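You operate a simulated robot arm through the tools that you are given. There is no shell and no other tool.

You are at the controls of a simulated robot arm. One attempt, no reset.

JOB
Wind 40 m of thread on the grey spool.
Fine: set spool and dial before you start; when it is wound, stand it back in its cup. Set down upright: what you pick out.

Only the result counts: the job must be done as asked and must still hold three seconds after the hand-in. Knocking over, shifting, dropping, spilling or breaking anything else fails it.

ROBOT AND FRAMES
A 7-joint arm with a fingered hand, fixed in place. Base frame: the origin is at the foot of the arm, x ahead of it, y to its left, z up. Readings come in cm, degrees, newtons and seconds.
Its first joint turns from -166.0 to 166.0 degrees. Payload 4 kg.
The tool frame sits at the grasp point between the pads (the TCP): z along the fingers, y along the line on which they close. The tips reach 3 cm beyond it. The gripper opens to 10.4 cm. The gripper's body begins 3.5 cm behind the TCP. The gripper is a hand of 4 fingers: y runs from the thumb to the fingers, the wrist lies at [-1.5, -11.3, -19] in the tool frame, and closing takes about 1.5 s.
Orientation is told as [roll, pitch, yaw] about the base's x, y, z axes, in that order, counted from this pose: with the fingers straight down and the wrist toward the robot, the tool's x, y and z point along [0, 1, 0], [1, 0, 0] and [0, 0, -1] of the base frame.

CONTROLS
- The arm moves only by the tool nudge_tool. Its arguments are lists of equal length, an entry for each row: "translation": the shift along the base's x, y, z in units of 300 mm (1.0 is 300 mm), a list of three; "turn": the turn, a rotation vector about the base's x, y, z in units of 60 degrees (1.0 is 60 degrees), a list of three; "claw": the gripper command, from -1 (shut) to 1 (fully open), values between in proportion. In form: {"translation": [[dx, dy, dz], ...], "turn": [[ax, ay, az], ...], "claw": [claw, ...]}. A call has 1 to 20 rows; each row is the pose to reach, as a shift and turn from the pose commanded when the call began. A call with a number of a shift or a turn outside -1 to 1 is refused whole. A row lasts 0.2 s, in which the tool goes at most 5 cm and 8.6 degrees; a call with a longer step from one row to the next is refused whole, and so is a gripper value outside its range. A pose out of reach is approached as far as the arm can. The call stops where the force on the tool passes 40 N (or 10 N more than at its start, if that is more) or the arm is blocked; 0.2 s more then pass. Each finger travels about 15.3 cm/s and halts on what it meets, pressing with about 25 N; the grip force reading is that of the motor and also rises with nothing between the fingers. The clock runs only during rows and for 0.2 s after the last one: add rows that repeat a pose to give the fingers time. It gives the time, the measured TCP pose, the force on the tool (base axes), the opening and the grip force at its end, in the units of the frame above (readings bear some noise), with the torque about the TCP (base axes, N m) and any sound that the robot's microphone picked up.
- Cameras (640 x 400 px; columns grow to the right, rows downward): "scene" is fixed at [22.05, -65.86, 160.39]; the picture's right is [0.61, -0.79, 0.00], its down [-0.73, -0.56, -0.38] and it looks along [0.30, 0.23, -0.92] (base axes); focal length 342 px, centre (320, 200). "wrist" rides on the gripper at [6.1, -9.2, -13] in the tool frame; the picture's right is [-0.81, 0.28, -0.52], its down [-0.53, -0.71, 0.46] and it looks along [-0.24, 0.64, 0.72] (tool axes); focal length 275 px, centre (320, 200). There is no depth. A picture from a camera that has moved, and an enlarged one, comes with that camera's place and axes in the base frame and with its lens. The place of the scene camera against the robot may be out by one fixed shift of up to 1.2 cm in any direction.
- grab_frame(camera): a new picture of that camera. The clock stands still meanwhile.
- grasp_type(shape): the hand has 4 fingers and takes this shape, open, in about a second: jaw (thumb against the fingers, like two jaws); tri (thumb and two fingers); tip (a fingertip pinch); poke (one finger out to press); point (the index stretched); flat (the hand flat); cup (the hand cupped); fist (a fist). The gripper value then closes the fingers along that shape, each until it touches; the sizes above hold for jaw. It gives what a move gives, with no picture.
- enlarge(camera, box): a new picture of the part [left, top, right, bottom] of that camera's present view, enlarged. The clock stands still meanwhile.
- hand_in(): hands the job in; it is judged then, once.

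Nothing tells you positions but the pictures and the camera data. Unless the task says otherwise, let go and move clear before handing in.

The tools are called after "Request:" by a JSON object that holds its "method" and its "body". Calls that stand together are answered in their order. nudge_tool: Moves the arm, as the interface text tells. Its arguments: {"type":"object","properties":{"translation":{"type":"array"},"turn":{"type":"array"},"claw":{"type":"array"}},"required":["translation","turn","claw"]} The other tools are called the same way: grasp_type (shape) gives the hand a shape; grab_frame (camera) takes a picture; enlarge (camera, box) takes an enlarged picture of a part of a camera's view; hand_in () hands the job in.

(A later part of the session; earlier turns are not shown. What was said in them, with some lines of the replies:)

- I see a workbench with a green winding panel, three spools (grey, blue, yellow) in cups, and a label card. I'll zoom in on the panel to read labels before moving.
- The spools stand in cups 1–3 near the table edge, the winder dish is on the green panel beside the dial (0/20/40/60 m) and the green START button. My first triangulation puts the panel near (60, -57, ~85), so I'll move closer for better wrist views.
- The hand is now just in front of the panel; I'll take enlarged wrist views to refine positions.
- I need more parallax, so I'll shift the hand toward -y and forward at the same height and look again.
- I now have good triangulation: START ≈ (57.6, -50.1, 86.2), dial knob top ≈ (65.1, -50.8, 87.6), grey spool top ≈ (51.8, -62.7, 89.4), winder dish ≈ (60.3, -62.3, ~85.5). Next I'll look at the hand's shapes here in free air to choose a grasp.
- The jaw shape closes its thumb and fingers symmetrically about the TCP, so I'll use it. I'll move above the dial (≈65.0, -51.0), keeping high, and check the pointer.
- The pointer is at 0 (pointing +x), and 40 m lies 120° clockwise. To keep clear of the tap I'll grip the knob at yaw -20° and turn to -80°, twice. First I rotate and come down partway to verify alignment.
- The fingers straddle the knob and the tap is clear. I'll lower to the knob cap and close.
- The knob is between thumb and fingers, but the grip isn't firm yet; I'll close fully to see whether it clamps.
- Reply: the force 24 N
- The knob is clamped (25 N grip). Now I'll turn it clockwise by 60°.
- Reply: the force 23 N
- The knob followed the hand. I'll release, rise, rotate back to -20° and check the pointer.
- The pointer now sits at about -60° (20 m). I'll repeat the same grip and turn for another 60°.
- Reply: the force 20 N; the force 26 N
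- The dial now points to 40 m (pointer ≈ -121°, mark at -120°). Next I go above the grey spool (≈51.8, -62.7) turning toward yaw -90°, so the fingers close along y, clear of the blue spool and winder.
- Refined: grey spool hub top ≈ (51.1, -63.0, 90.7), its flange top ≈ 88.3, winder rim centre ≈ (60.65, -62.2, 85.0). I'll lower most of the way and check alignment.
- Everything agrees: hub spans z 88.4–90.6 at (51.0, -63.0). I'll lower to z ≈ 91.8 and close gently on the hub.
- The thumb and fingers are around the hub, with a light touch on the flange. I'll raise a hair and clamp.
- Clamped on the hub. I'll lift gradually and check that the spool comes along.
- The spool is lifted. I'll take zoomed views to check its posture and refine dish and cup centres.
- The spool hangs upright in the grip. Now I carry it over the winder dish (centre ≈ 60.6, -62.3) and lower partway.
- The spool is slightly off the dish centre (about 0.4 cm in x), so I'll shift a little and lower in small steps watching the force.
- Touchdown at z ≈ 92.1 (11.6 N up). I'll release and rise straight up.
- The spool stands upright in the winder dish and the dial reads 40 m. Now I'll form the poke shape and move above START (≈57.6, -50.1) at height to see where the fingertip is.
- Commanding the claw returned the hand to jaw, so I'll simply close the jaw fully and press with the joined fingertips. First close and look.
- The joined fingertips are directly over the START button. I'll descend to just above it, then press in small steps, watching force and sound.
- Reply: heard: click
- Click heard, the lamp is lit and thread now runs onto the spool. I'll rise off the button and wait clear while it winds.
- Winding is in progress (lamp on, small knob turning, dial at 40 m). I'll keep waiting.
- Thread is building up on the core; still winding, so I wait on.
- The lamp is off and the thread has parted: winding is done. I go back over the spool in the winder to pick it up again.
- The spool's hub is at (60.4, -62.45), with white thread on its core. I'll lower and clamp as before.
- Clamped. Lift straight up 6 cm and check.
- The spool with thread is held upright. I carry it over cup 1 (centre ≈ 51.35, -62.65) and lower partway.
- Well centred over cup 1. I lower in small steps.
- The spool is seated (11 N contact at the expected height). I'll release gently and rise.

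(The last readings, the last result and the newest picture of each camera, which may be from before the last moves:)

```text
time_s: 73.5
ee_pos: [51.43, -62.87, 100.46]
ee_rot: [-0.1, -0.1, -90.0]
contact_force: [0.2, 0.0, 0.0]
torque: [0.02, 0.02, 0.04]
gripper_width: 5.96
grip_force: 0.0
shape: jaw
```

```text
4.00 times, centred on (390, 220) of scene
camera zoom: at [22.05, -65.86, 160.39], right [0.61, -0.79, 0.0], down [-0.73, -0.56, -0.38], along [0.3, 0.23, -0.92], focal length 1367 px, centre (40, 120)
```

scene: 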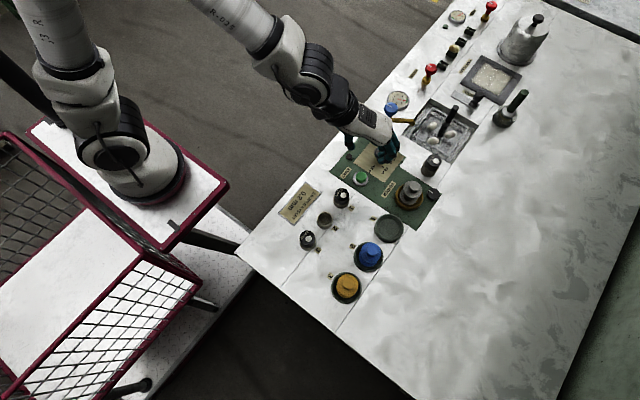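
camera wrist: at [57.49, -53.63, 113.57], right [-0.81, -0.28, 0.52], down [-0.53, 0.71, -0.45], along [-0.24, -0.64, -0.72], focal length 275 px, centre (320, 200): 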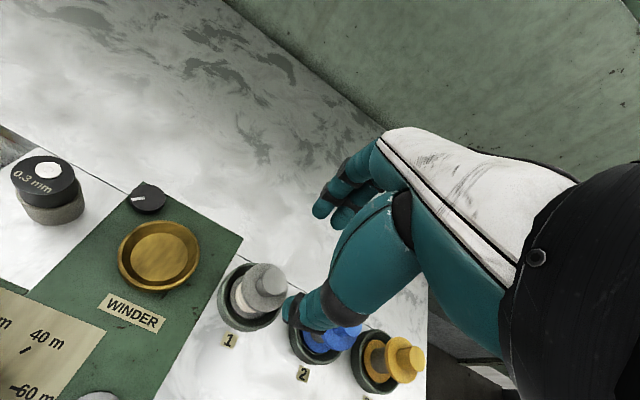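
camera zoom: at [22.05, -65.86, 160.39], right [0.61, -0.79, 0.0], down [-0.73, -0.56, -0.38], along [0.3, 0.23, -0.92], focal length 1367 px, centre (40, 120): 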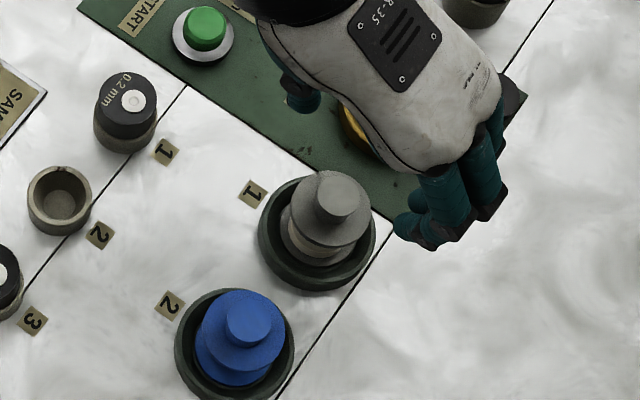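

The grey spool, wound, stands upright in cup 1; the blue and yellow spools and everything else are in place. I'll move the hand up and clear, then take a last look.

Request:
{"method": "nudge_tool", "body": {"translation": [[0, 0, 0.12], [0, 0, 0.25], [-0.05, 0.05, 0.35], [-0.15, 0.15, 0.4], [-0.25, 0.25, 0.4], [-0.25, 0.25, 0.4], [-0.25, 0.25, 0.4], [-0.25, 0.25, 0.4]], "turn": [[0, 0, 0], [0, 0, 0], [0, 0, 0], [0, 0, 0], [0, 0, 0], [0, 0, 0], [0, 0, 0], [0, 0, 0]], "claw": [0.25, 0.25, 0.25, 0.25, 0.25, 0.25, 0.25, 0.25]}}

Request:
{"method": "grab_frame", "body": {"camera": "scene"}}

Request:
{"method": "enlarge", "body": {"camera": "scene", "box": [320, 130, 450, 260]}}

Request:
{"method": "grab_frame", "body": {"camera": "wrist"}}

```text
time_s: 75.3
ee_pos: [44.01, -55.12, 112.5]
ee_rot: [-0.1, 0.0, -89.9]
contact_force: [-0.1, -0.4, 0.5]
torque: [-0.02, -0.02, -0.02]
gripper_width: 5.98
grip_force: 0.1
shape: jaw
```

```text
taken
```

scene: 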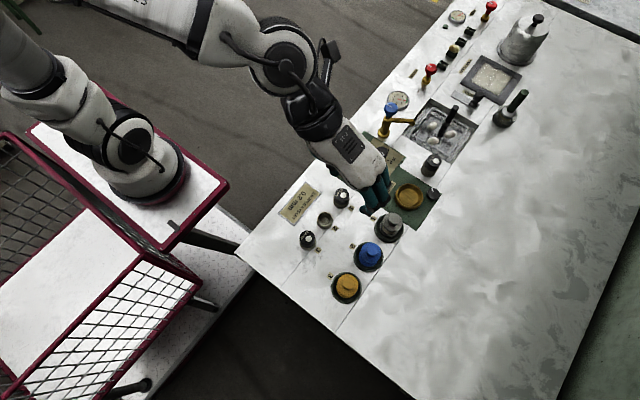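

```text
3.08 times, centred on (385, 195) of scene
camera zoom: at [22.05, -65.86, 160.39], right [0.61, -0.79, 0.0], down [-0.73, -0.56, -0.38], along [0.3, 0.23, -0.92], focal length 1052 px, centre (120, 215)
```

zoom: 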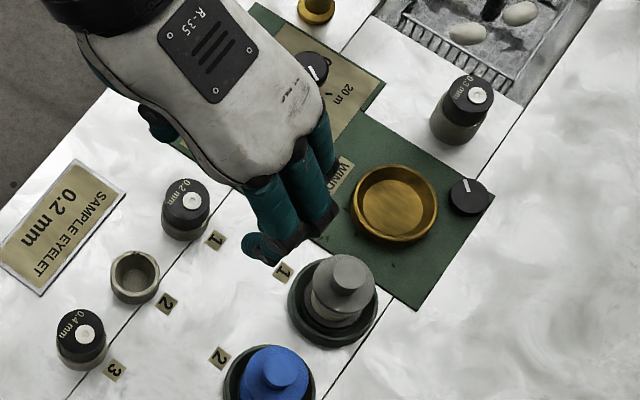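

```text
taken
camera wrist: at [50.1, -45.86, 125.61], right [-0.81, -0.28, 0.52], down [-0.53, 0.71, -0.46], along [-0.24, -0.65, -0.72], focal length 275 px, centre (320, 200)
```

wrist: 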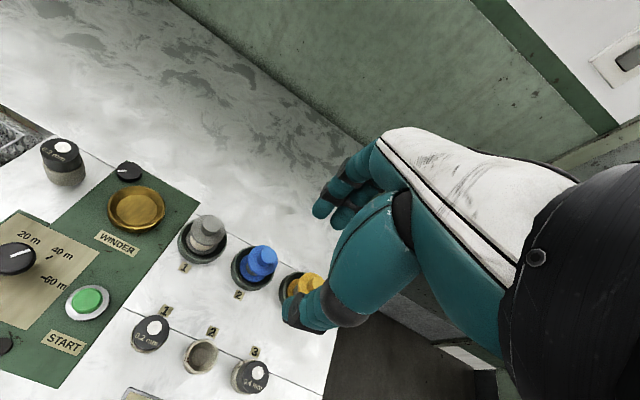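

The grey spool carries its thread and stands upright in cup 1. The dial is at 40 m, the lamp is off and the hand is clear, so I'm handing in.

One open point: the thread ran through the 0.3 mm eyelet already at the winder. A card on the bench reads "SAMPLE EYELET 0.2 mm", but the job didn't ask for a change, so I left it.

Request:
{"method": "hand_in", "body": {}}

```text
The job is handed in.
```

The grey spool was wound with the dial at 40 m and now stands upright in cup 1. I have handed the job in, but no verdict came back.

- **Winding:** I set the dial to 40 m and put the spool in the winder before pressing START. The lamp came on, thread built up on the core, and the winder stopped by itself. I didn't measure the length.
- **Everything else:** In the last pictures nothing else had moved. The hand had let go and was clear.
- **Eyelet:** The thread ran through the 0.3 mm eyelet already at the winder. A card on the bench reads "SAMPLE EYELET 0.2 mm", and I only gave it weight after START was pressed. The job named only spool and dial, so I left the eyelet as it was. If 0.2 mm was meant, this spool was wound through the wrong one.
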